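You operate a simulated robot arm through the tools that you are given. There is no shell and no other tool.

The job below is to be done with a simulated robot arm. You get a single attempt, and the scene is never put back.

TASK
Season the tray on the slide: three shakes of herbs and two of sesame on the rice.
Fine: first one shake of sesame on the squash, then slide the tray along for the rice's sesame; slide it back after.
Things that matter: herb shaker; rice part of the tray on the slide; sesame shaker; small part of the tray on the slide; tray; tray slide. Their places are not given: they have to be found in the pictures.

Only the result counts: the job must be done as asked and must still hold three seconds after the hand-in. Knocking over, shifting, dropping, spilling or breaking anything else fails it.

THE ROBOT
A 6-joint arm with a two-finger parallel gripper, fixed in place. Base frame: the origin is at the foot of the arm, x ahead of it, y to its left, z up; the work surface is at about z = 0. Readings come in m, degrees, newtons and seconds.
With the tool pointing down near the work surface it reaches from about 0.12 to 0.5 m from the base axis. Its first joint turns from -72.0 to 72.0 degrees. Payload 0.65 kg.
Tool frame: the origin (TCP) lies between the finger pads and is the grasp point; the fingertips stand 0.025 m ahead of it; z points along the fingers, y is the line along which they close. Largest opening 0.076 m; finger width 0.018, thickness 0.01; the body of the gripper, 0.036 by 0.078 m, starts 0.045 m behind the TCP.
Orientation is that of the tool frame in the base frame, as a unit quaternion [x, y, z, w]. With the fingers straight down and closing along the base's y, the tool's x points along the base's -x, its y along +y and its z along -z.

THE INTERFACE
- The arm moves only by the tool send_rows. Its argument "increments" is a list of rows, each a list of 7 numbers: the turn, a rotation vector about the tool's x, y, z in rad, then the shift along the tool's x, y, z in mm, then the finger opening in mm, from 0 to 76. In form: [[rx, ry, rz, x, y, z, fingers], ...]. A call has 1 to 20 rows; each row is the pose to reach, as a shift and turn from the pose commanded when the call began, along the tool's axes at that moment. Each row takes 0.2 s and may step no farther than 0.05 m and 8.6 degrees from the row before; otherwise, or with a gripper value out of range, the whole call is refused. A pose out of reach is approached as far as the arm can. The call stops where the force on the tool passes 90 N (or 10 N more than at its start, if that is more) or the arm is blocked; 0.2 s more then pass. The fingers move at their own pace (about 0.108 m/s each) and stop on an object; they squeeze with about 37 N. The grip force told is the motor's: it shows also when the fingers shut on nothing. Time passes only in rows, and 0.2 s behind the last, so rows that repeat a pose let the fingers close. The reply holds the time, the measured pose of the TCP, the force on the tool along the base axes, the opening and the grip force, in the units named above and with some noise, with the torque about the TCP (base axes, N m) and any sound that the robot's microphone picked up.
- Cameras (640 x 400 px; columns grow to the right, rows downward): "scene" is fixed at [0.0405, 0.2697, 0.4084]; the picture's right is [-0.77, -0.64, 0.00], its down [-0.33, 0.39, -0.86] and it looks along [0.55, -0.66, -0.51] (base axes); focal length 214 px, centre (320, 200). "wrist" rides on the gripper at [0.058, 0.011, -0.081] in the tool frame; the picture's right is [-0.18, 0.98, 0.00], its down [-0.75, -0.14, -0.64] and it looks along [-0.63, -0.12, 0.77] (tool axes); focal length 243 px, centre (320, 200).
- capture(camera): a new picture of that camera. The clock stands still meanwhile.
- locate(camera, pixels): for up to 12 pixels [column, row] of the newest picture of that camera ("zoom" is the newest enlarged one), the place [x, y, z] in the base frame of the surface seen there, good to about 0.002 m, but the place of the scene camera against the robot may be out by one fixed shift of up to 0.025 m in any direction. The clock stands still meanwhile.
- inspect(camera, box): a new picture of the part [left, top, right, bottom] of that camera's present view, enlarged. The clock stands still meanwhile.
- job_done(): hands the job in; it is judged then, once.

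Unless the task says otherwise, let go and move clear before handing in.

The tools are called after "Emit:" as name(argument=value, ...) on one line, values as JSON. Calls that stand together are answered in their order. send_rows: Moves the arm, as the interface text tells. Its arguments: {"type":"object","properties":{"increments":{"type":"array","items":{"type":"array","items":{"type":"number"}}}},"required":["increments"]} The other tools are called the same way: capture (camera) takes a picture; locate (camera, pixels) gives the place of the surface under pixels of a picture; inspect (camera, box) takes an enlarged picture of a part of a camera's view; job_done () hands the job in.

At the start:

```text
time: 0.0
tcp_pos: [0.2297, 0.0758, 0.3417]
tcp_rot: [0.0, 1.0, 0.0, 0.0]
wrist_force: [0.1, 0.5, -0.2]
wrist_torque: [0.01, 0.02, 0.01]
gripper_width: 0.0762
finger_force: 0.1
```

scene: 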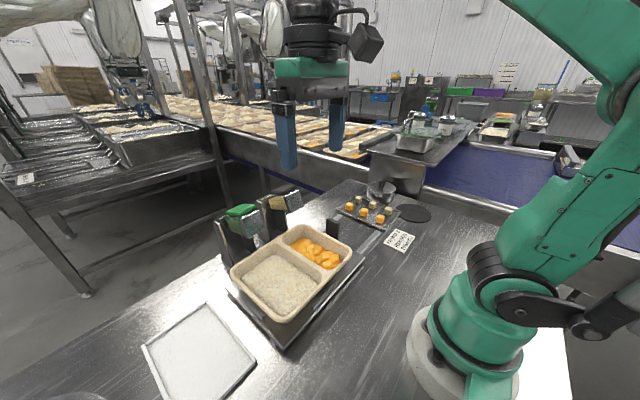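
wrist: 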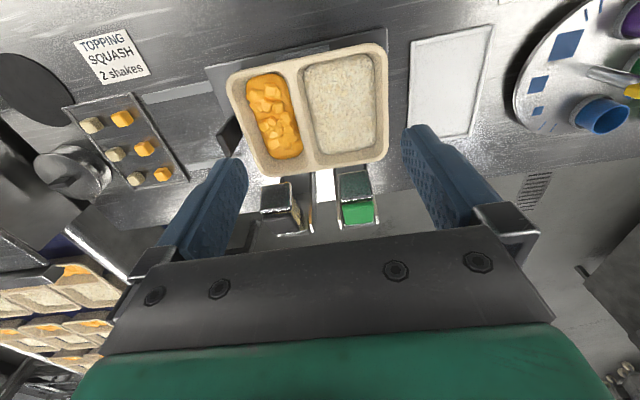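

The pictures show a tray on a slide (scene approx. 290,270), a green-topped shaker (240,210) and a tan one (285,200) behind it. I'll look closer at each part.

Emit:
inspect(camera="scene", box=[200, 170, 380, 350])

Emit:
inspect(camera="wrist", box=[200, 30, 420, 250])

Emit:
inspect(camera="wrist", box=[0, 0, 240, 220])

Emit:
inspect(camera="scene", box=[310, 160, 450, 270])

```text
2.22 times, centred on (290, 260) of scene
```

zoom: 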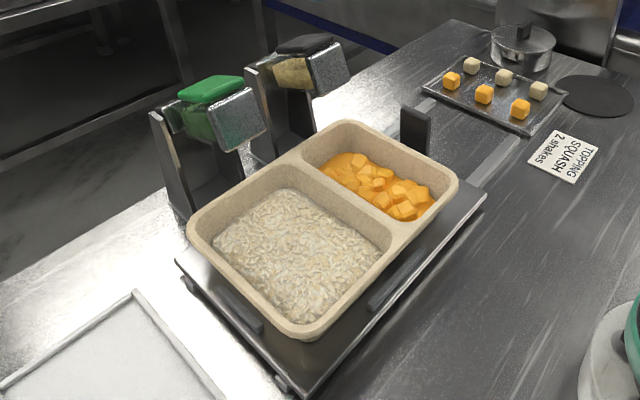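

```text
1.82 times, centred on (310, 140) of wrist
```

zoom: 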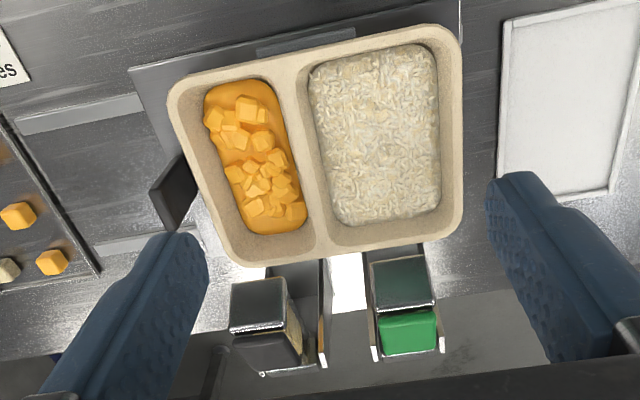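

```text
1.82 times, centred on (120, 110) of wrist
```

zoom: 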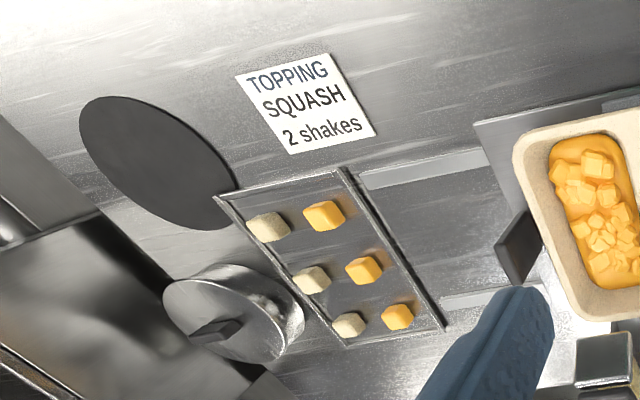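

```text
3.64 times, centred on (380, 215) of scene
```

zoom: 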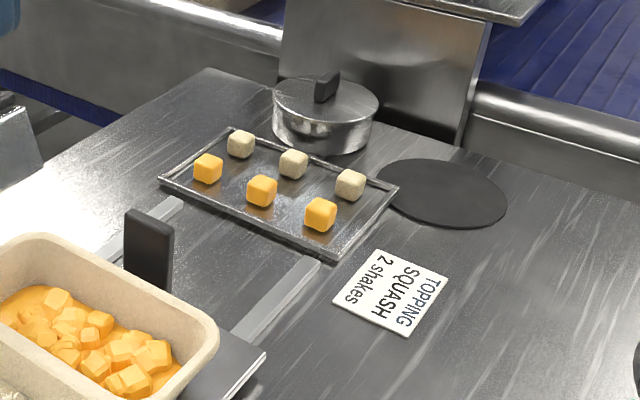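

The dispensers look like fixed posts with a hopper and a metal block hanging out over the tray; the tray sits on a plate on rails with a black handle (scene 335,228). I'll measure the places.

Emit:
inspect(camera="scene", box=[205, 175, 315, 265])

Emit:
locate(camera="wrist", pixels=[[279, 192], [352, 183], [357, 212], [270, 112], [340, 105], [232, 136], [236, 85], [384, 46], [384, 160], [258, 172], [285, 222], [181, 94]])

Emit:
locate(camera="scene", pixels=[[240, 210], [258, 208], [285, 190], [292, 200], [275, 280], [315, 252], [333, 225], [333, 235], [355, 262], [280, 345], [230, 290], [246, 240]])

```text
4.44 times, centred on (260, 220) of scene
```

zoom: 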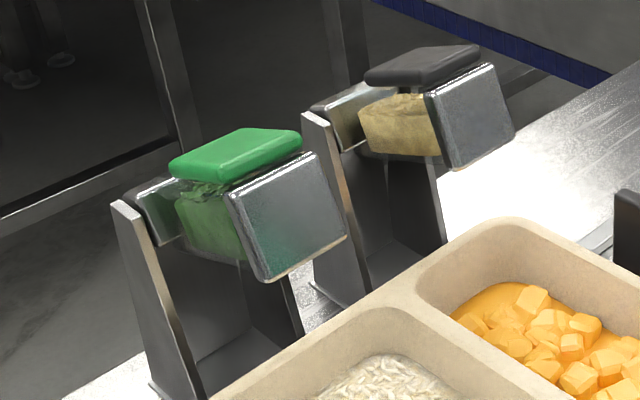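

```text
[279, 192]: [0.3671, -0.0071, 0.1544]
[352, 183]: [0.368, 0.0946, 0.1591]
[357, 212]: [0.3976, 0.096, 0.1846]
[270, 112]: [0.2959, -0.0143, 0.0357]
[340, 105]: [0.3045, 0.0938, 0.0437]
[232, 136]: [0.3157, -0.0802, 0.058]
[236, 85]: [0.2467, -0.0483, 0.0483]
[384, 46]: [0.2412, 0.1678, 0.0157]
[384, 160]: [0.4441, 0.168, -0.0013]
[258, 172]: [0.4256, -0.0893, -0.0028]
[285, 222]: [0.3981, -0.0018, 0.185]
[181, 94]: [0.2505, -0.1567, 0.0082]
```

```text
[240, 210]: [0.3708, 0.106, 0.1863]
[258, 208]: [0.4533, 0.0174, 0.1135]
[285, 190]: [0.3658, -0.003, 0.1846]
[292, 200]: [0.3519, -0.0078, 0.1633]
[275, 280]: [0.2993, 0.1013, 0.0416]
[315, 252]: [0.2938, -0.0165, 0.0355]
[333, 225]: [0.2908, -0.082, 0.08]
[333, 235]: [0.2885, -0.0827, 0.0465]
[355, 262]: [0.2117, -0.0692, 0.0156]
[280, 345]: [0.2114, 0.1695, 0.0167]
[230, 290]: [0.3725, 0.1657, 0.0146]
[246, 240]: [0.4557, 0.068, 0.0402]
```

The wrist and scene placings roughly agree. I need a closer look at the shakers, so I'll inspect the wrist view around pixels (285,205) and (355,200).

Emit:
inspect(camera="wrist", box=[250, 160, 400, 250])

Emit:
inspect(camera="scene", box=[210, 195, 270, 245])

Emit:
inspect(camera="scene", box=[210, 270, 370, 360])

```text
4.27 times, centred on (325, 205) of wrist
```

zoom: 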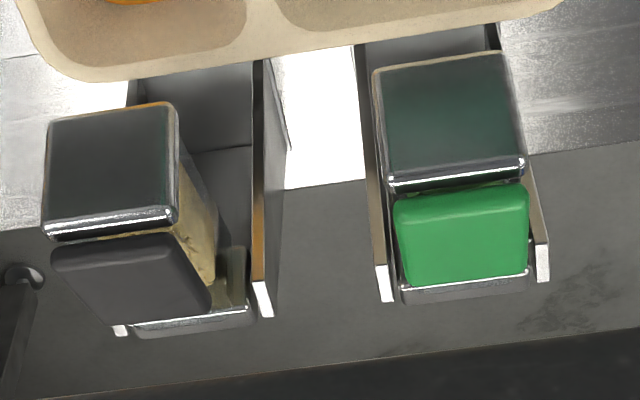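

```text
8.00 times, centred on (240, 220) of scene
```

zoom: 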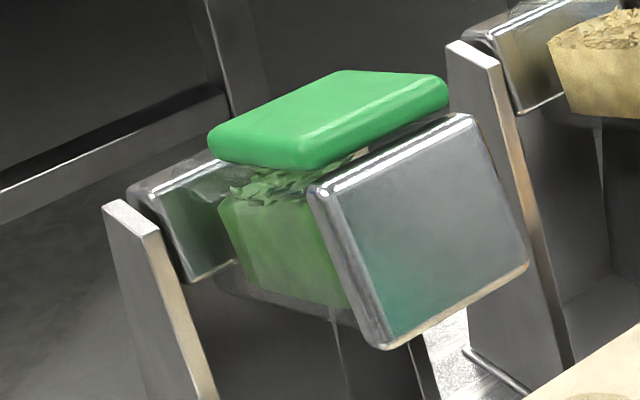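

```text
4.00 times, centred on (290, 315) of scene
```

zoom: 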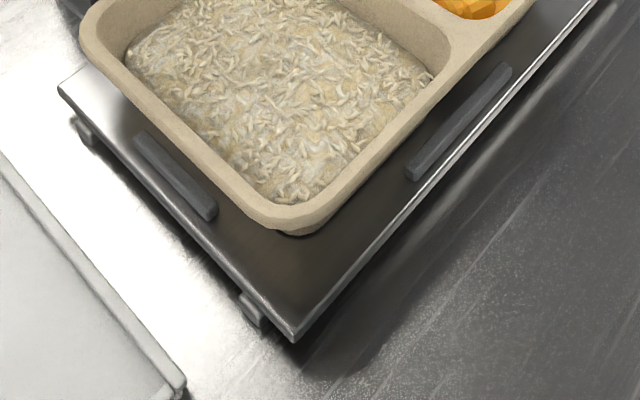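

The zoom shows each shaker as a hopper with a lid between two side fins, with a shiny block at the front end. I'll measure the corners in the wrist zoom.

Emit:
inspect(camera="wrist", box=[250, 160, 400, 250])

Emit:
locate(camera="zoom", pixels=[[385, 75], [500, 60], [395, 178], [515, 160], [408, 205], [518, 195], [415, 275], [518, 265], [420, 297], [388, 290], [543, 270], [450, 120]])

Emit:
locate(camera="zoom", pixels=[[60, 130], [165, 115], [55, 225], [165, 210], [70, 255], [170, 245], [110, 315], [195, 300], [190, 320], [262, 305], [120, 330], [110, 170]])

```text
4.27 times, centred on (325, 205) of wrist
```

zoom: 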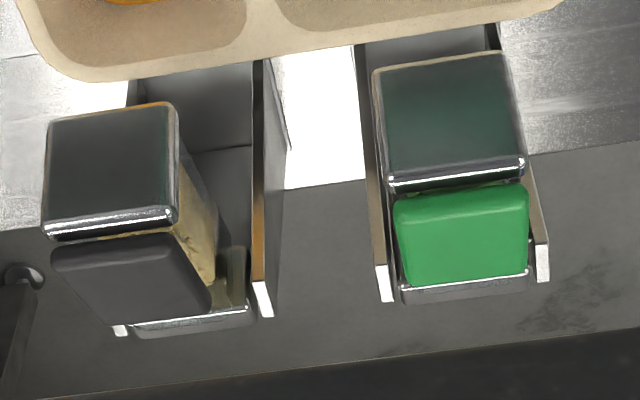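

```text
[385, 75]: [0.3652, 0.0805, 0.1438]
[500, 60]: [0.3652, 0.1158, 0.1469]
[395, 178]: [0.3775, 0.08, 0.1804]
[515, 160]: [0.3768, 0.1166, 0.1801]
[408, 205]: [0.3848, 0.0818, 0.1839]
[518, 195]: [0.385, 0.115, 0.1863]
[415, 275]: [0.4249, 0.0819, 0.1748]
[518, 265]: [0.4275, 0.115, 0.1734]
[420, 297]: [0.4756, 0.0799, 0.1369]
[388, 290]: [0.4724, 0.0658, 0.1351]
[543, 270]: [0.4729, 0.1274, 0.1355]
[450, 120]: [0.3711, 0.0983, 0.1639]
```

```text
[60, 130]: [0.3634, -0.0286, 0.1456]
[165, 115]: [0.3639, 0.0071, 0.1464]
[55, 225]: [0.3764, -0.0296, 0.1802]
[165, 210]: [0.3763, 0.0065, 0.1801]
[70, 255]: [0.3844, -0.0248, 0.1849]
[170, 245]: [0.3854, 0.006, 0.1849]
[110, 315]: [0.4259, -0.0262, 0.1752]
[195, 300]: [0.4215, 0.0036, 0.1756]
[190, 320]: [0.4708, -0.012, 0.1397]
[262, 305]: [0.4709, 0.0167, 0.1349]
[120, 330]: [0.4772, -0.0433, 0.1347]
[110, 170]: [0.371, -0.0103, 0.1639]
```

The shaker front faces are about 36 mm wide at x≈0.365–0.377, z≈0.144–0.180, centred at y≈0.098 (herb) and y≈-0.011 (sesame). I'll move the camera closer, above, to understand the mechanism.

Emit:
send_rows(increments=[[0, 0, 0, -20, -6, 4, 76], [0, 0, 0, -40, -12, 8, 76], [0, 0, 0, -60, -18, 12, 76], [0, 0, 0, -80, -24, 16, 76], [0, 0, 0, -100, -30, 20, 76]])

Emit:
capture(camera="wrist")

Emit:
capture(camera="scene")

```text
time: 1.2
tcp_pos: [0.3298, 0.0454, 0.3205]
tcp_rot: [0.0, 1.0, 0.0, -0.001]
wrist_force: [-0.1, -0.5, -0.3]
wrist_torque: [0.04, 0.06, -0.02]
gripper_width: 0.0759
finger_force: 0.0
```

```text
taken
```

wrist: 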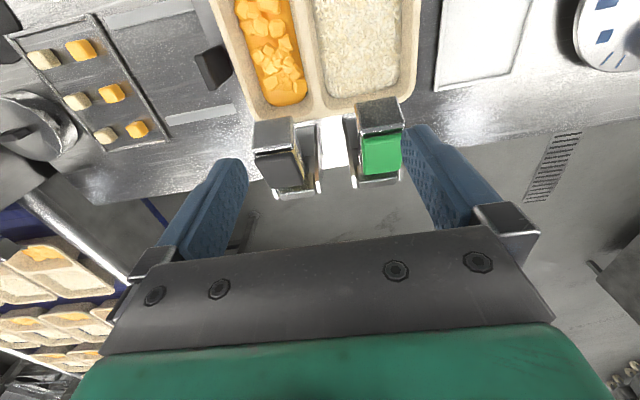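

```text
taken
```

scene: 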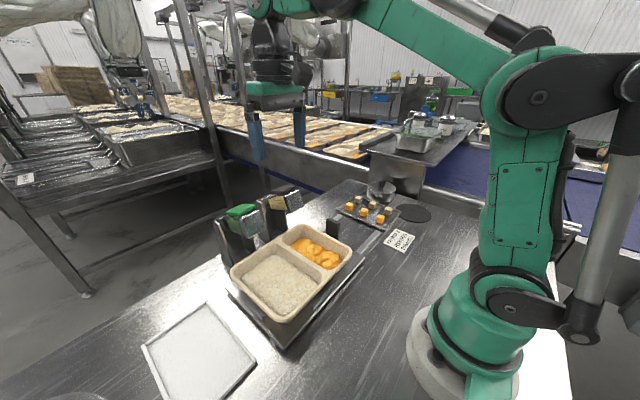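

Emit:
inspect(camera="wrist", box=[240, 85, 420, 205])

Emit:
locate(camera="wrist", pixels=[[398, 100], [412, 90], [300, 113], [265, 120], [240, 100], [380, 105], [345, 100], [325, 110], [310, 100], [225, 20], [210, 60], [420, 30]])

```text
3.33 times, centred on (330, 145) of wrist
```

zoom: 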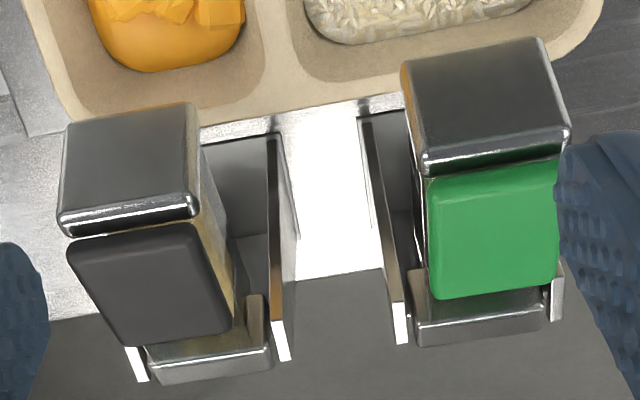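

```text
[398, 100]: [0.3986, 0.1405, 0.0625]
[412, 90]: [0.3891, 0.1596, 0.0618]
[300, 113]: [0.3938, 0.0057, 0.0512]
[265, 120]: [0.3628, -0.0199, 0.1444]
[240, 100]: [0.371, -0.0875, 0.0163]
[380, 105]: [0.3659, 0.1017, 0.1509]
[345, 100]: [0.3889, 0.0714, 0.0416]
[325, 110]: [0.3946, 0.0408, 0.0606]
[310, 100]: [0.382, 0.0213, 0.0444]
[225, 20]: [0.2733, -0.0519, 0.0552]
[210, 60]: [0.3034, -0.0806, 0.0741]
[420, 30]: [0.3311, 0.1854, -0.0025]
```

The wrist zoom shows the front block cantilevered over the tray's far rim, with the back end in a channel bracket. I'll take a side view to see how a shaker is held, by turning the tool 90° and looking from +y.

Emit:
send_rows(increments=[[0, 0, 0.1309, -5.8, 12.1, 5.8, 76], [0, 0, 0.2618, -11.7, 24.2, 11.7, 76], [0, 0, 0.3927, -17.5, 36.2, 17.5, 76], [0, 0, 0.5236, -23.3, 48.3, 23.3, 76], [0, 0, 0.6545, -29.2, 60.4, 29.2, 76], [0, 0, 0.7854, -35, 72.5, 35, 76], [0, 0, 0.9163, -40.8, 84.6, 40.8, 76], [0, 0, 1.0472, -46.7, 96.7, 46.7, 76], [0, 0, 1.1781, -52.5, 108.7, 52.5, 76], [0, 0, 1.309, -58.3, 120.8, 58.3, 76], [0, 0, 1.4399, -64.2, 132.9, 64.2, 76], [0, 0, 1.5708, -70, 145, 70, 76]])

Emit:
capture(camera="wrist")

Emit:
capture(camera="scene")

```text
time: 3.8
tcp_pos: [0.3953, 0.1893, 0.2508]
tcp_rot: [0.709, 0.706, 0.0, 0.0]
wrist_force: [-0.3, -0.2, 1.1]
wrist_torque: [0.0, -0.02, -0.02]
gripper_width: 0.0762
finger_force: 0.0
out of reach, approached as far as the arm can: row 12
```

```text
taken
```

wrist: 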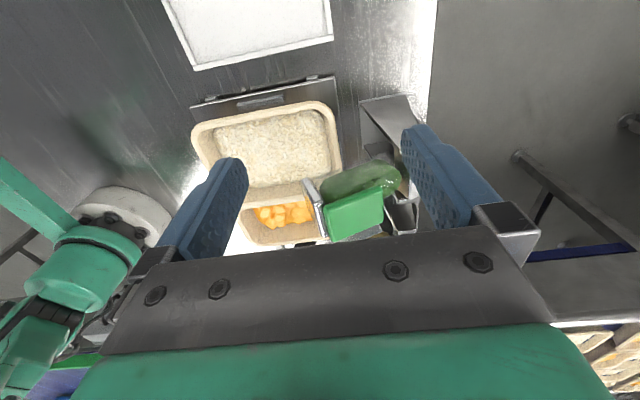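

```text
taken
```

scene: 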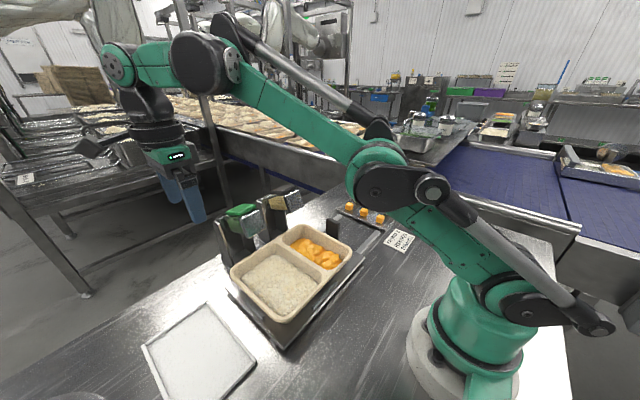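

Emit:
inspect(camera="wrist", box=[280, 80, 440, 250])

Emit:
inspect(camera="wrist", box=[180, 60, 350, 160])

```text
2.35 times, centred on (360, 165) of wrist
```

zoom: 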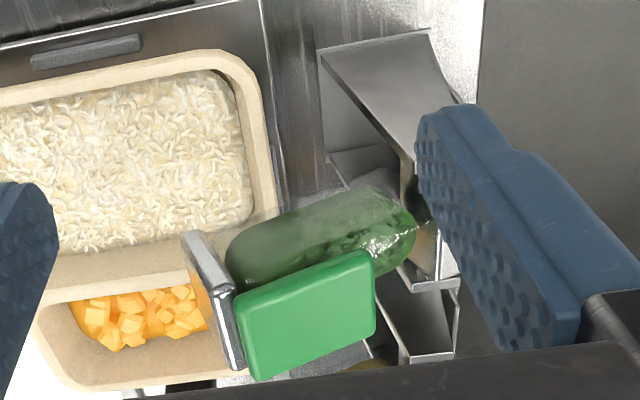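

```text
3.76 times, centred on (265, 110) of wrist
```

zoom: 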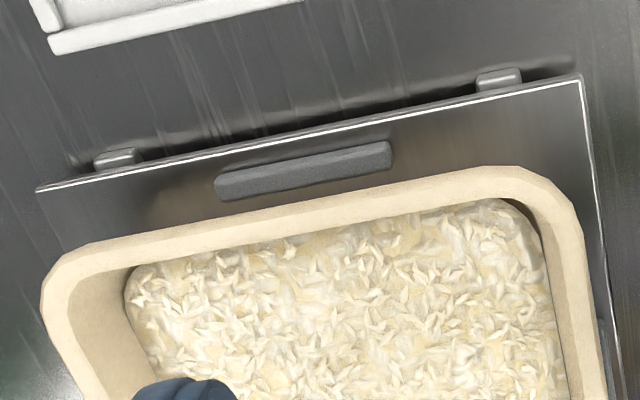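

The side view shows a glass hopper with a lid on top and a thin metal front plate (wrist zoom 215,300). I'll tilt the tool to look at it more horizontally and see underneath.

Emit:
send_rows(increments=[[0, -0.12, 0, 0, -5, 5, 76], [0, -0.24, 0, 0, -10, 10, 76], [0, -0.36, 0, 0, -15, 15, 76], [0, -0.48, 0, 0, -20, 20, 76], [0, -0.6, 0, 0, -25, 25, 76]])

Emit:
capture(camera="wrist")

```text
time: 5.0
tcp_pos: [0.3711, 0.1894, 0.2233]
tcp_rot: [0.676, 0.675, -0.208, 0.21]
wrist_force: [0.3, 0.0, 0.4]
wrist_torque: [0.02, 0.01, 0.01]
gripper_width: 0.076
finger_force: 0.1
```

```text
taken
```

wrist: 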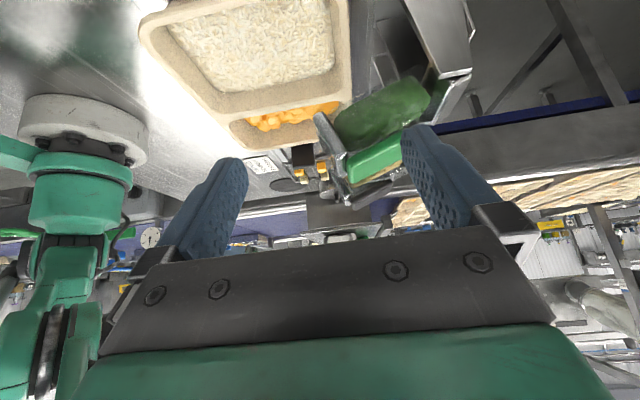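

Emit:
inspect(camera="wrist", box=[280, 60, 450, 220])

Emit:
locate(camera="wrist", pixels=[[320, 120], [345, 180], [338, 150], [350, 125], [400, 95], [425, 90], [365, 170], [395, 145], [303, 155], [335, 60], [345, 20], [250, 140]])

```text
2.50 times, centred on (365, 140) of wrist
```

zoom: 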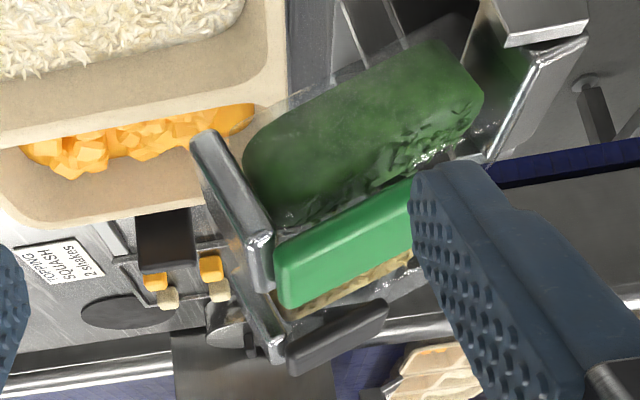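

```text
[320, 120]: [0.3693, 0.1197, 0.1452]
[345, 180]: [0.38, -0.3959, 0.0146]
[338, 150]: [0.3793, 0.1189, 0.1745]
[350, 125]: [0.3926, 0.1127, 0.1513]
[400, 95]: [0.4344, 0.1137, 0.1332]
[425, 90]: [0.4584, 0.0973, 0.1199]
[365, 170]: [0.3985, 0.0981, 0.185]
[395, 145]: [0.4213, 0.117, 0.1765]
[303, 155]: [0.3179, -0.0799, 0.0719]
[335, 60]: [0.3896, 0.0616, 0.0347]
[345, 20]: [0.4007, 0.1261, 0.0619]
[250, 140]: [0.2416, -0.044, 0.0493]
```

The closer side view shows a glass hopper, a front plate at an angle standing slightly off it, and a rear plate in the bracket. I'll zoom in further for the joints, and also measure the rail and the cube tray area.

Emit:
inspect(camera="wrist", box=[305, 95, 375, 205])

Emit:
inspect(camera="wrist", box=[370, 20, 480, 110])

Emit:
inspect(camera="scene", box=[250, 180, 310, 225])

Emit:
inspect(camera="scene", box=[210, 215, 260, 270])

```text
3.64 times, centred on (340, 150) of wrist
```

zoom: 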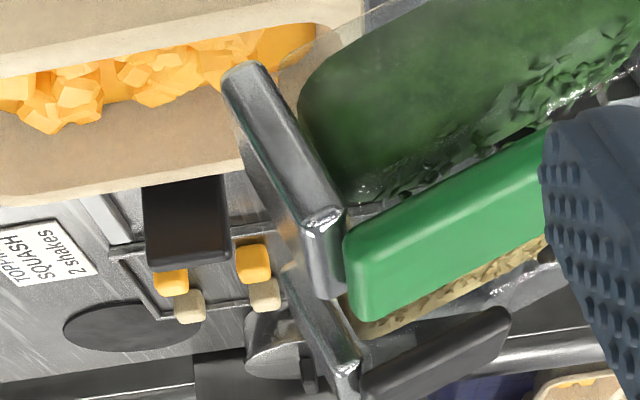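

```text
4.44 times, centred on (425, 65) of wrist
```

zoom: 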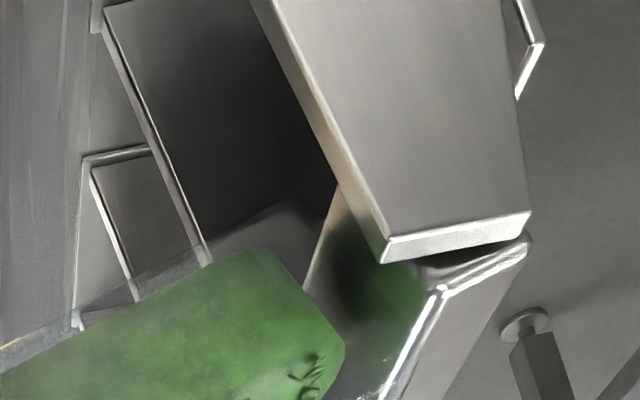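

```text
8.89 times, centred on (280, 202) of scene
```

zoom: 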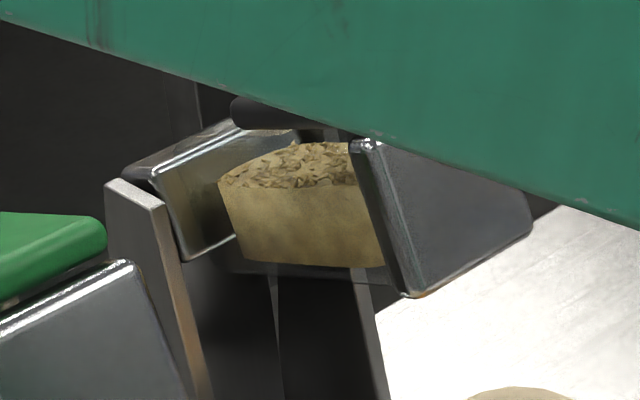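

```text
7.27 times, centred on (235, 242) of scene
```

zoom: 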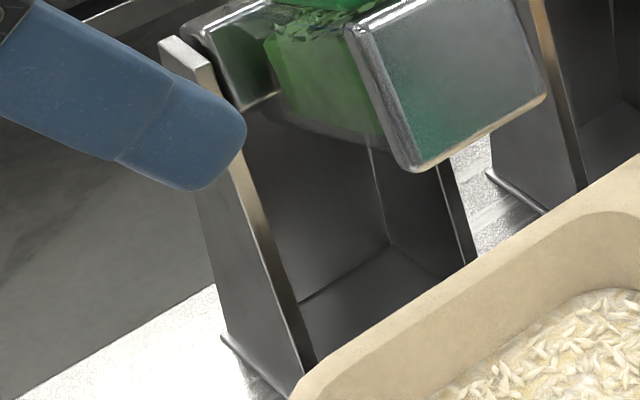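

The plate reads as a push plate or a tip lever, facing the robot with its normal about (-0.95, 0, 0.32); the sesame one sits over the squash and the rails lead to -y. I'll undo the tilt and yaw and go back in front of the herb shaker.

Emit:
send_rows(increments=[[0, 0.12, 0, -6.8, 0, -9.9, 76], [0, 0.24, 0, -13.6, 0, -19.8, 60], [0, 0.36, 0, -20.3, 0, -29.7, 40], [0, 0.48, 0, -27.1, 0, -39.6, 20], [0, 0.6, 0, -33.9, 0, -49.5, 0]])

```text
time: 6.2
tcp_pos: [0.3695, 0.1884, 0.2835]
tcp_rot: [0.707, 0.707, 0.002, -0.001]
wrist_force: [-0.3, 0.6, 1.1]
wrist_torque: [-0.01, -0.02, -0.01]
gripper_width: 0.0002
finger_force: 23.9
```

Back to tool-down at (0.37,0.19,0.28) with the fingers shut. Now I turn the yaw back and move in front of the herb shaker.

Emit:
send_rows(increments=[[0, 0, -0.1309, -7.5, -10, 0, 0], [0, 0, -0.2618, -15, -20, 0, 0], [0, 0, -0.3927, -22.5, -30, 0, 0], [0, 0, -0.5236, -30, -40, 0, 0], [0, 0, -0.6545, -37.5, -50, 0, 0], [0, 0, -0.7854, -45, -60, 0, 0], [0, 0, -0.9163, -52.5, -70, 0, 0], [0, 0, -1.0472, -60, -80, 0, 0], [0, 0, -1.1781, -67.5, -90, 0, 0], [0, 0, -1.309, -75, -100, 0, 0], [0, 0, -1.4399, -82.5, -110, 0, 0], [0, 0, -1.5708, -90, -120, 0, 0]])

```text
time: 8.8
tcp_pos: [0.2499, 0.0987, 0.2838]
tcp_rot: [-0.001, 1.0, 0.0, 0.001]
wrist_force: [-0.3, -1.2, -0.9]
wrist_torque: [0.01, -0.03, 0.01]
gripper_width: 0.0
finger_force: 23.6
```

At (0.25,0.099,0.284). I'll tilt the tool 60° forward so the closed fingertips point at the herb plate, stopping about 6 cm short, and look.

Emit:
send_rows(increments=[[0, -0.131, 0, -5, 0, 9, 0], [0, -0.262, 0, -10, 0, 18, 0], [0, -0.393, 0, -15, 0, 28, 0], [0, -0.524, 0, -20, 0, 37, 0], [0, -0.655, 0, -25, 0, 46, 0], [0, -0.785, 0, -30, 0, 55, 0], [0, -0.916, 0, -35, 0, 65, 0], [0, -1.047, 0, -40, 0, 74, 0]])

Emit:
capture(camera="wrist")

Emit:
capture(camera="scene")

```text
time: 10.6
tcp_pos: [0.2913, 0.0983, 0.2093]
tcp_rot: [0.0, 0.865, 0.0, 0.501]
wrist_force: [-0.4, -0.1, 0.1]
wrist_torque: [0.02, 0.0, 0.0]
gripper_width: 0.0
finger_force: 23.9
```

```text
taken
```

wrist: 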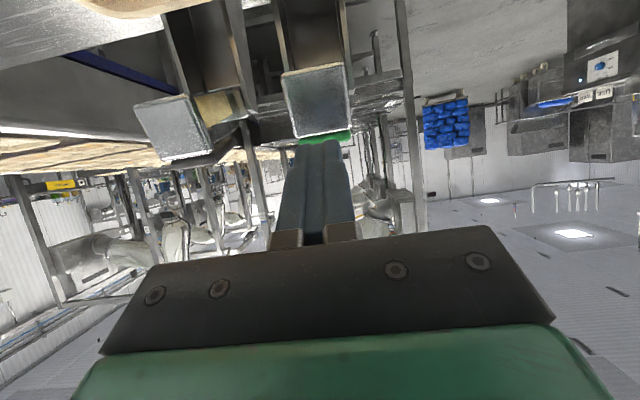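

```text
taken
```

scene: 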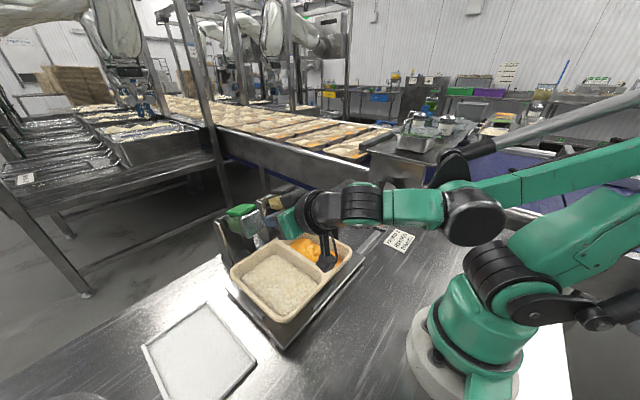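

Emit:
inspect(camera="wrist", box=[120, 30, 400, 180])

Emit:
inspect(camera="scene", box=[210, 180, 350, 270])

Emit:
locate(camera="wrist", pixels=[[290, 80], [340, 70], [295, 130], [345, 125], [315, 100], [140, 110], [190, 100], [170, 155], [175, 125], [230, 100], [320, 75]])

```text
2.29 times, centred on (260, 105) of wrist
```

zoom: 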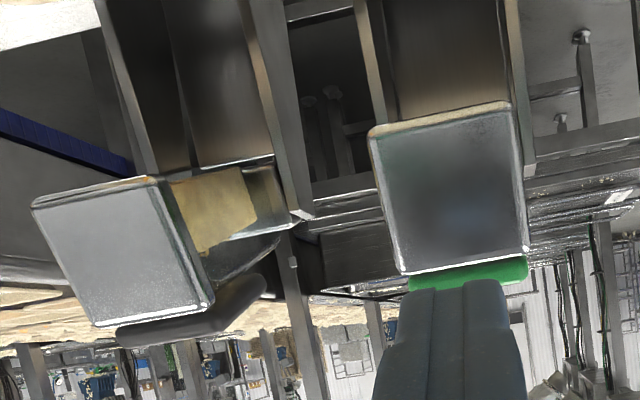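

```text
4.44 times, centred on (280, 225) of scene
```

zoom: 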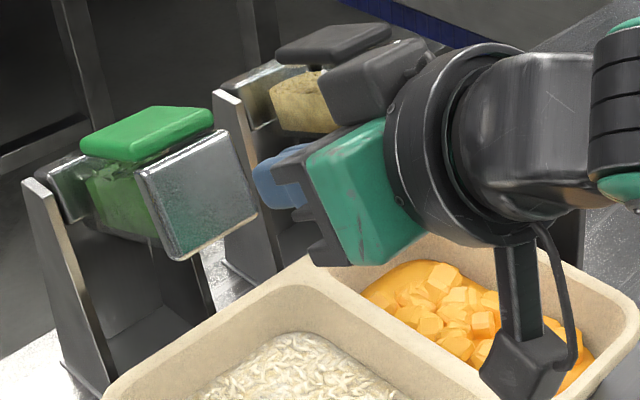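

```text
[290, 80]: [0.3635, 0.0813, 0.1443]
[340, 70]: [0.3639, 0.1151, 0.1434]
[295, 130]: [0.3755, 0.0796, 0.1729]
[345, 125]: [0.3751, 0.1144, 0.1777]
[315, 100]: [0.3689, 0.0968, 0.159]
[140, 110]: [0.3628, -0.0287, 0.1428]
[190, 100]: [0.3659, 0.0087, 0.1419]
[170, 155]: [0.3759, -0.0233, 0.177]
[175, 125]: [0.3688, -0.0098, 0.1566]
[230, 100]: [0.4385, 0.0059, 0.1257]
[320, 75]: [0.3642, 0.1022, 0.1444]
```

Plate centres: herb (0.369,0.098,0.160), sesame (0.369,-0.010,0.160). I'll go to about 2 cm off the herb plate along its normal.

Emit:
send_rows(increments=[[0, 0, 0, 2, 0, 12, 0], [0, 0, 0, 4, 0, 24, 0], [0, 0, 0, 6, 0, 36, 0], [0, 0, 0, 7.8, 0, 47.2, 0]])

Emit:
inspect(camera="wrist", box=[200, 0, 440, 200])

Emit:
inspect(camera="scene", box=[210, 180, 350, 270])

```text
time: 11.6
tcp_pos: [0.3286, 0.0984, 0.1799]
tcp_rot: [0.0, 0.866, 0.0, 0.501]
wrist_force: [0.6, 0.3, -0.6]
wrist_torque: [0.03, 0.02, 0.01]
gripper_width: 0.0
finger_force: 23.6
```

```text
2.00 times, centred on (320, 100) of wrist
```

zoom: 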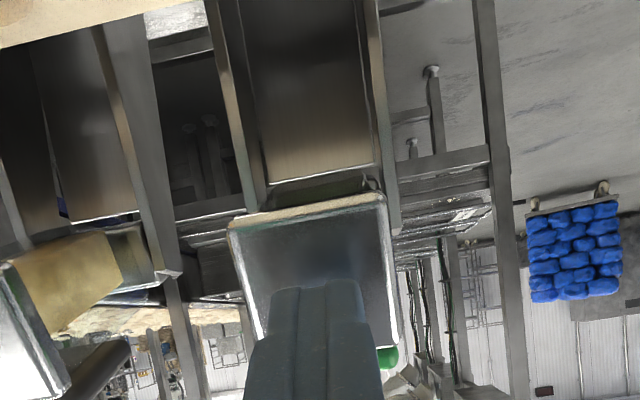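

```text
4.44 times, centred on (280, 225) of scene
```

zoom: 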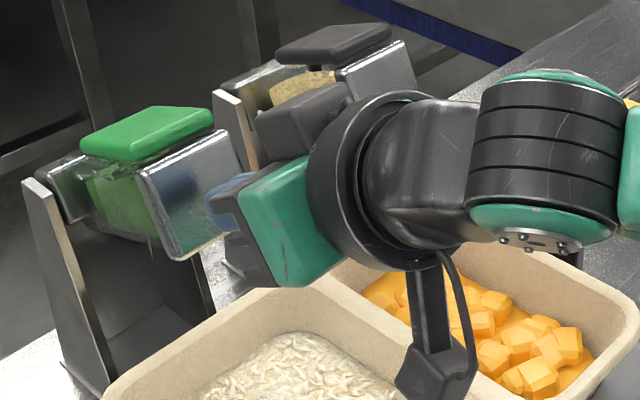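

About 18 mm of gap left. I'll advance 14 mm along the plate normal, then watch the force.

Emit:
send_rows(increments=[[0, 0, 0, -0.6, 0, 2.9, 0], [0, 0, 0, -1.2, 0, 5.9, 0], [0, 0, 0, -1.8, 0, 8.8, 0], [0, 0, 0, -2.4, 0, 11.8, 0], [0, 0, 0, -2.8, 0, 13.8, 0]])

Emit:
inspect(camera="wrist", box=[200, 0, 440, 200])

```text
time: 12.8
tcp_pos: [0.3413, 0.0974, 0.1757]
tcp_rot: [0.0, 0.866, 0.0, 0.5]
wrist_force: [0.0, -0.2, 1.1]
wrist_torque: [-0.02, -0.01, 0.0]
gripper_width: 0.0
finger_force: 23.2
```

```text
2.00 times, centred on (320, 100) of wrist
```

zoom: 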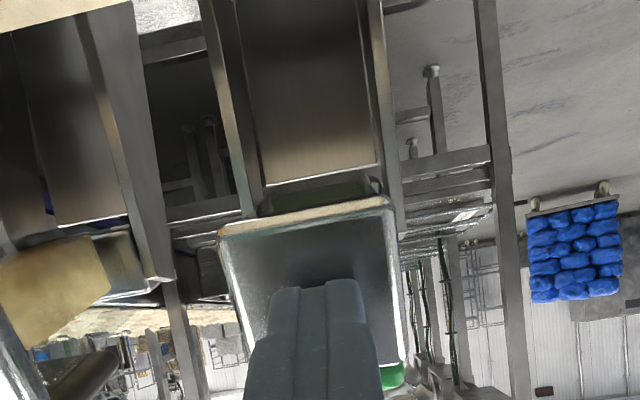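

No contact yet (force ~1 N noise). I'll advance in 1 mm steps and watch the force build.

Emit:
send_rows(increments=[[0, 0, 0, -0.2, 0, 1, 0], [0, 0, 0, -0.4, 0, 2, 0], [0, 0, 0, -0.6, 0, 3, 0], [0, 0, 0, -0.8, 0, 4, 0]])

```text
time: 13.8
tcp_pos: [0.3445, 0.0989, 0.1744]
tcp_rot: [0.0, 0.866, 0.0, 0.5]
wrist_force: [-0.1, 0.2, -0.6]
wrist_torque: [-0.03, -0.01, 0.02]
gripper_width: 0.0001
finger_force: 23.2
```

Emit:
send_rows(increments=[[0, 0, 0, -0.2, 0, 1, 0], [0, 0, 0, -0.4, 0, 2, 0]])

```text
time: 14.4
tcp_pos: [0.3453, 0.099, 0.1728]
tcp_rot: [-0.001, 0.866, 0.001, 0.5]
wrist_force: [-83.1, -7.2, 37.8]
wrist_torque: [0.18, -0.63, -0.27]
gripper_width: 0.0
finger_force: 23.4
```

The plate is rigid: 1–2 mm of push gives 83 N with no travel. I back off at once and look whether anything shifted.

Emit:
send_rows(increments=[[0, 0, 0, 0.4, 0, -2, 0], [0, 0, 0, 1.6, 0, -8, 0]])

Emit:
capture(camera="wrist")

Emit:
inspect(camera="scene", box=[210, 180, 350, 270])

Emit:
locate(camera="wrist", pixels=[[318, 120], [340, 125], [320, 118], [300, 115], [380, 105]])

```text
time: 15.0
tcp_pos: [0.3385, 0.0986, 0.1764]
tcp_rot: [0.0, 0.866, 0.001, 0.501]
wrist_force: [-0.4, -0.3, 0.4]
wrist_torque: [0.01, 0.0, -0.03]
gripper_width: 0.0002
finger_force: 23.5
```

```text
taken
```

wrist: 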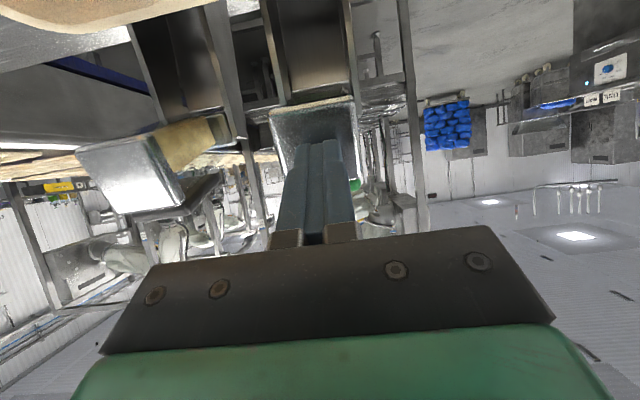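

```text
4.44 times, centred on (280, 225) of scene
```

zoom: 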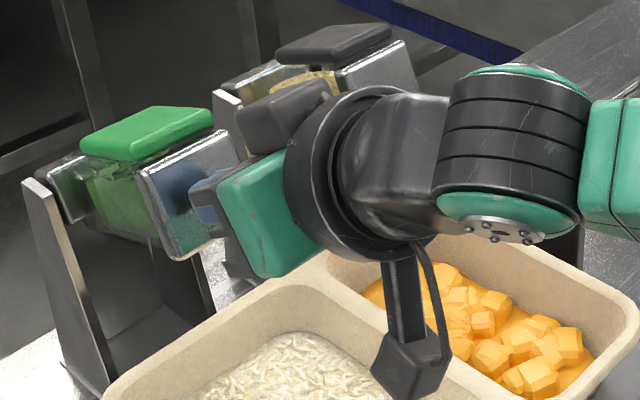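

```text
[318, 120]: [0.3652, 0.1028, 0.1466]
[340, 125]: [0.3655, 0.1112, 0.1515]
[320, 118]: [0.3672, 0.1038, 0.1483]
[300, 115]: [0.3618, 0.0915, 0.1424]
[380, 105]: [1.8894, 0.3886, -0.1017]
```

The herb plate stayed where it was (bottom edge still at x≈0.363, z≈0.143) and the force is back to zero. I see some small round part near wrist pixel (345,92) behind the plate; zooming in there to understand the mechanism.

Emit:
inspect(camera="wrist", box=[260, 60, 380, 140])

Emit:
inspect(camera="wrist", box=[60, 90, 260, 220])

```text
5.00 times, centred on (320, 100) of wrist
```

zoom: 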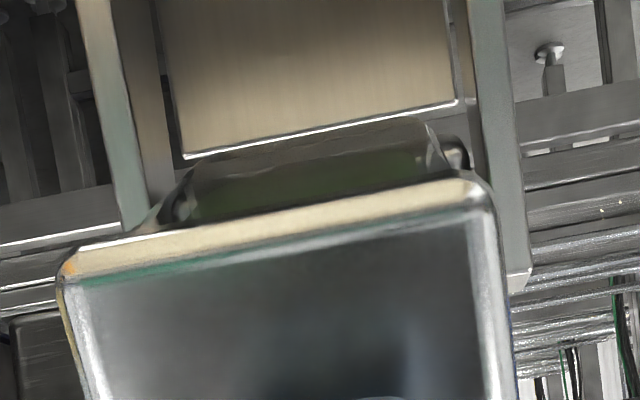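

```text
3.08 times, centred on (160, 155) of wrist
```

zoom: 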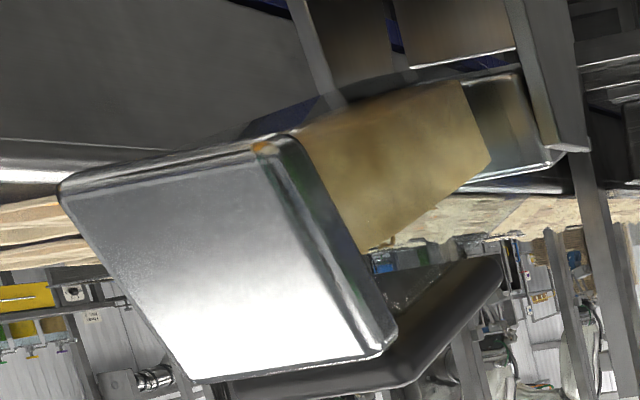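

The plate and its mount are rigid along the axis, so the shaker is fixed to its bracket; the remaining candidates are pressing down on the front/lid (tipping or a button). I'll retreat, point the tool down, and go above the herb lid.

Emit:
send_rows(increments=[[0, 0.131, 0, -6, 0, -12.1, 0], [0, 0.262, 0, -12, 0, -24.2, 0], [0, 0.393, 0, -18, 0, -36.4, 0], [0, 0.524, 0, -24, 0, -48.5, 0], [0, 0.655, 0, -30, 0, -60.6, 0], [0, 0.785, 0, -36, 0, -72.8, 0], [0, 0.916, 0, -42, 0, -84.9, 0], [0, 1.047, 0, -48, 0, -97, 0]])

Emit:
capture(camera="wrist")

```text
time: 16.8
tcp_pos: [0.2786, 0.0997, 0.2665]
tcp_rot: [0.0, 1.0, 0.0, -0.001]
wrist_force: [1.1, -0.2, 0.9]
wrist_torque: [0.03, 0.0, 0.03]
gripper_width: 0.0
finger_force: 23.4
```

```text
taken
```

wrist: 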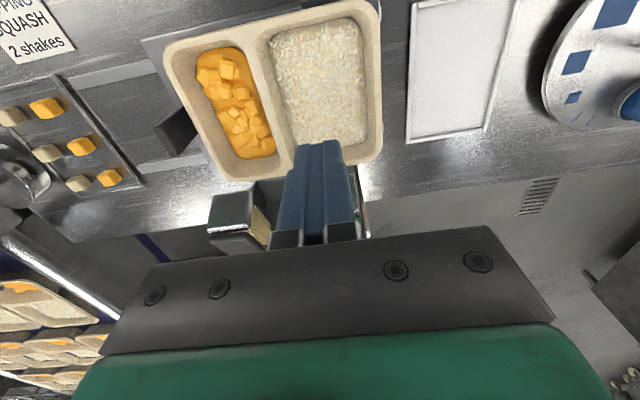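

I'm clear now. Before pressing, a baseline picture of the food and the measurements around the slide (handle at 178,130; cube sheet edge at 60–135,75–185).

Emit:
inspect(camera="wrist", box=[0, 0, 240, 220])

Emit:
locate(camera="wrist", pixels=[[58, 78], [133, 182], [172, 118], [180, 150], [165, 60], [145, 42], [205, 135], [195, 120], [270, 115], [325, 65], [250, 170], [90, 78]])

Emit:
inspect(camera="scene", box=[225, 220, 360, 330])

```text
1.82 times, centred on (120, 110) of wrist
```

zoom: 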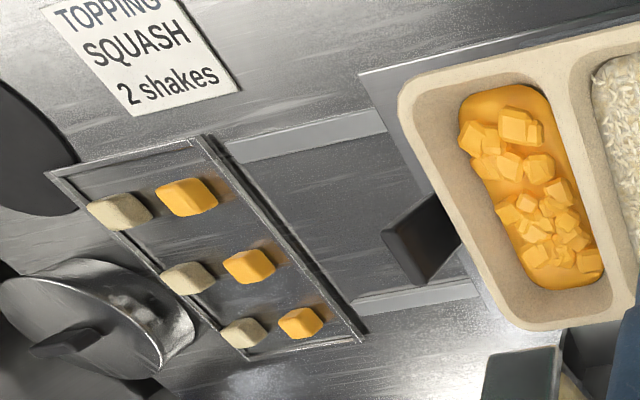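

```text
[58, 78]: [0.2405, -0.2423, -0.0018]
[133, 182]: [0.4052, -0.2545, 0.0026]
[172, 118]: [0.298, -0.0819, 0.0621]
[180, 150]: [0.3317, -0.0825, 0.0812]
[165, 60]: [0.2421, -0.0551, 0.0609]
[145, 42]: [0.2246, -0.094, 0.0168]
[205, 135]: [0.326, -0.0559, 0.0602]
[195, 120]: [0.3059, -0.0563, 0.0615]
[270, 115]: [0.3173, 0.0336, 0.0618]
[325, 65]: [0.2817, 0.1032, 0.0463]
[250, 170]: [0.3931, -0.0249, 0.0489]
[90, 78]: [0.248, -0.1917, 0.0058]
```

```text
3.64 times, centred on (292, 275) of scene
```

zoom: 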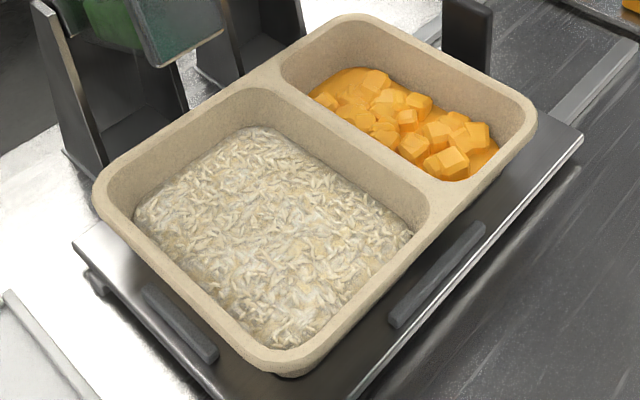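

Baseline noted: rice has no green on it yet. Now I move above the front of the herb lid (x≈0.39, y≈0.0985), fingertips 4 cm above it.

Emit:
send_rows(increments=[[0, 0, 0, -19, 0, 3, 0], [0, 0, 0, -38, 0, 6, 0], [0, 0, 0, -57, -0.5, 9, 0], [0, 0, 0, -76, -0.5, 12, 0], [0, 0, 0, -95, -1, 15, 0], [0, 0, 0, -111.4, -1, 16.5, 0], [0, 0, 0, -111.4, -1, 30, 0]])

Emit:
inspect(camera="scene", box=[200, 150, 340, 260])

Emit:
capture(camera="wrist")

```text
time: 18.4
tcp_pos: [0.3898, 0.0968, 0.2365]
tcp_rot: [0.0, 1.0, 0.0, 0.001]
wrist_force: [0.1, -0.2, 0.0]
wrist_torque: [0.0, 0.0, -0.01]
gripper_width: 0.0
finger_force: 23.7
```

```text
3.64 times, centred on (270, 205) of scene
```

zoom: 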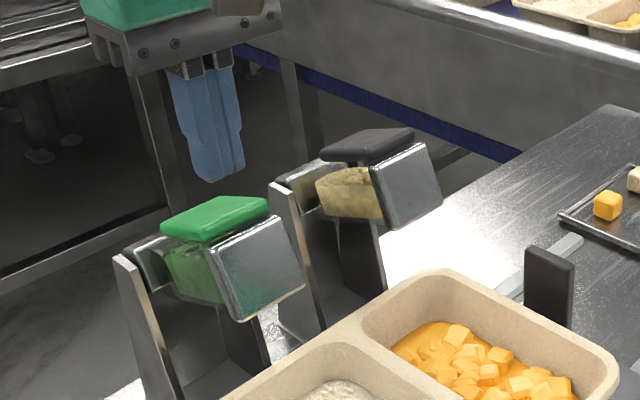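

```text
taken
```

wrist: 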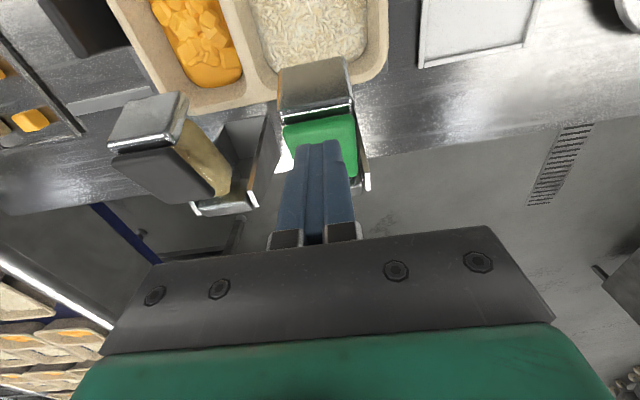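

Fingertips are at z≈0.211 above the green lid (wrist 320,135). I'll descend to about 4 mm above, then creep.

Emit:
send_rows(increments=[[0, 0, 0, 0, 0, 6, 0], [0, 0, 0, 0, 0, 12, 0], [0, 0, 0, 0, 0, 18, 0], [0, 0, 0, 0, 0, 21, 0]])

Emit:
send_rows(increments=[[0, 0, 0, 0, 0, 0.7, 0], [0, 0, 0, 0, 0, 1.4, 0]])

Emit:
send_rows(increments=[[0, 0, 0, 0, 0, 0.7, 0], [0, 0, 0, 0, 0, 1.4, 0]])

```text
time: 19.4
tcp_pos: [0.3894, 0.0979, 0.2155]
tcp_rot: [0.0, 1.0, 0.0, 0.0]
wrist_force: [-1.4, -1.1, 1.9]
wrist_torque: [-0.02, 0.07, 0.01]
gripper_width: 0.0002
finger_force: 23.8
```

```text
time: 20.0
tcp_pos: [0.39, 0.0978, 0.2139]
tcp_rot: [0.0, 1.0, 0.0, 0.001]
wrist_force: [-0.8, 0.3, 1.8]
wrist_torque: [0.0, 0.08, 0.03]
gripper_width: 0.0
finger_force: 23.7
```

```text
time: 20.6
tcp_pos: [0.3911, 0.097, 0.2116]
tcp_rot: [-0.001, 1.0, 0.0, 0.001]
wrist_force: [-1.3, -0.5, 0.8]
wrist_torque: [-0.01, -0.04, -0.03]
gripper_width: 0.0
finger_force: 23.6
```

Forces remain about 1–2 N, tip at z≈0.187. Creeping on.

Emit:
send_rows(increments=[[0, 0, 0, 0, 0, 0.6, 0], [0, 0, 0, 0, 0, 1.2, 0]])

Emit:
inspect(camera="scene", box=[210, 180, 300, 250])

```text
time: 21.2
tcp_pos: [0.3917, 0.0992, 0.2106]
tcp_rot: [0.0, 1.0, -0.001, 0.0]
wrist_force: [0.2, 0.0, 1.6]
wrist_torque: [0.02, -0.03, -0.02]
gripper_width: 0.0001
finger_force: 23.5
```

```text
5.71 times, centred on (255, 215) of scene
```

zoom: 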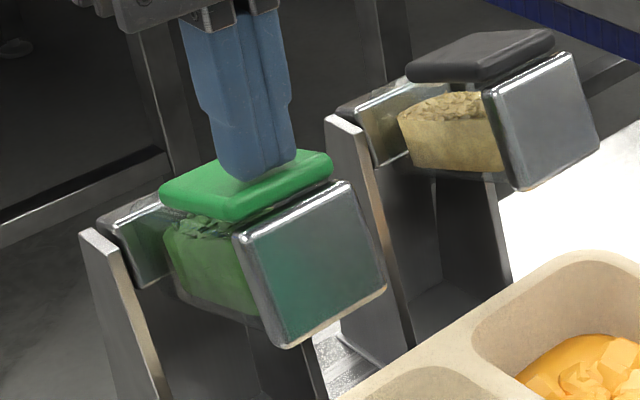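

The fingertip is just about on the lid (zoom 245,175). Continuing in 0.5 mm steps.

Emit:
send_rows(increments=[[0, 0, 0, 0, 0, 0.5, 0], [0, 0, 0, 0, 0, 1, 0]])

Emit:
send_rows(increments=[[0, 0, 0, 0, 0, 0.5, 0], [0, 0, 0, 0, 0, 1, 0]])

```text
time: 21.8
tcp_pos: [0.3909, 0.0978, 0.2099]
tcp_rot: [0.0, 1.0, -0.001, 0.001]
wrist_force: [-0.1, -0.3, 1.8]
wrist_torque: [0.02, -0.01, 0.02]
gripper_width: 0.0001
finger_force: 23.9
```

```text
time: 22.4
tcp_pos: [0.3891, 0.0973, 0.2096]
tcp_rot: [0.0, 1.0, 0.0, 0.0]
wrist_force: [-0.7, -0.6, 1.2]
wrist_torque: [0.0, 0.03, 0.01]
gripper_width: 0.0
finger_force: 23.9
```

Still only ~1.5 N, tip z≈0.1846. Going on.

Emit:
send_rows(increments=[[0, 0, 0, 0, 0, 0.5, 0], [0, 0, 0, 0, 0, 1, 0]])

Emit:
send_rows(increments=[[0, 0, 0, 0, 0, 0.5, 0], [0, 0, 0, 0, 0, 1, 0]])

Emit:
inspect(camera="scene", box=[210, 180, 300, 250])

```text
time: 23.0
tcp_pos: [0.3902, 0.0994, 0.2084]
tcp_rot: [-0.001, 1.0, 0.001, 0.0]
wrist_force: [0.2, 0.3, 1.9]
wrist_torque: [0.0, 0.06, 0.03]
gripper_width: 0.0
finger_force: 24.0
```

```text
time: 23.6
tcp_pos: [0.3911, 0.0976, 0.207]
tcp_rot: [0.0, 1.0, 0.0, 0.0]
wrist_force: [0.2, 0.7, 1.0]
wrist_torque: [0.01, 0.01, 0.03]
gripper_width: 0.0001
finger_force: 23.8
```

```text
5.71 times, centred on (255, 215) of scene
```

zoom: 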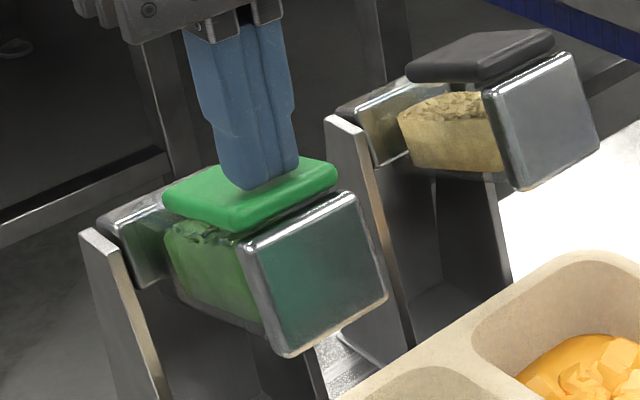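

The herb shaker tips: the front plate corner moved from zoom (280,348) to (287,357) with only ~1.5 N, so it is a spring/weight hinge at the rear. I'll keep pressing down in small steps, listening for a sound and watching for a stop.

Emit:
send_rows(increments=[[0, 0, 0, 0, 0, 1.5, 0], [0, 0, 0, 0, 0, 3, 0], [0, 0, 0, 0, 0, 4.5, 0]])

Emit:
inspect(camera="scene", box=[210, 180, 330, 300])

```text
time: 24.4
tcp_pos: [0.3898, 0.0966, 0.2035]
tcp_rot: [0.001, 1.0, 0.0, 0.0]
wrist_force: [-0.4, 0.6, 1.7]
wrist_torque: [0.02, 0.0, 0.01]
gripper_width: 0.0
finger_force: 23.4
```

```text
3.33 times, centred on (270, 240) of scene
```

zoom: 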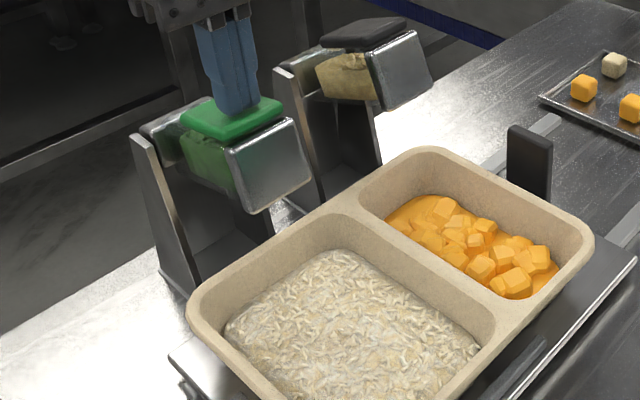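

It's tipping further at ~1.7 N with nothing dispensed yet. Continuing down.

Emit:
send_rows(increments=[[0, 0, 0, 0, 0, 1.5, 0], [0, 0, 0, 0, 0, 3, 0], [0, 0, 0, 0, 0, 4.5, 0]])

Emit:
inspect(camera="scene", box=[210, 180, 330, 300])

```text
time: 25.2
tcp_pos: [0.3896, 0.0969, 0.1983]
tcp_rot: [-0.001, 1.0, 0.0, 0.0]
wrist_force: [-0.3, 1.1, 1.0]
wrist_torque: [0.03, 0.02, 0.01]
gripper_width: 0.0002
finger_force: 23.3
```

```text
3.33 times, centred on (270, 240) of scene
```

zoom: 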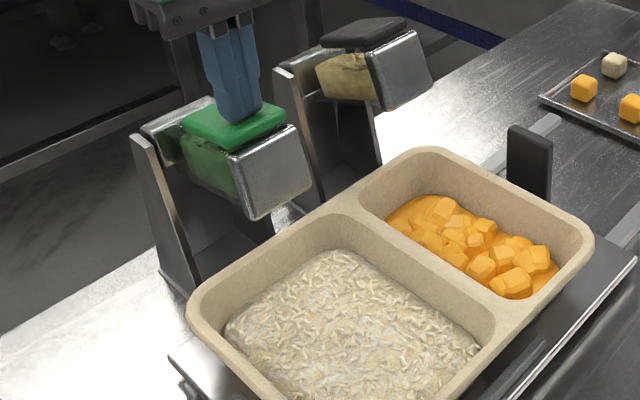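

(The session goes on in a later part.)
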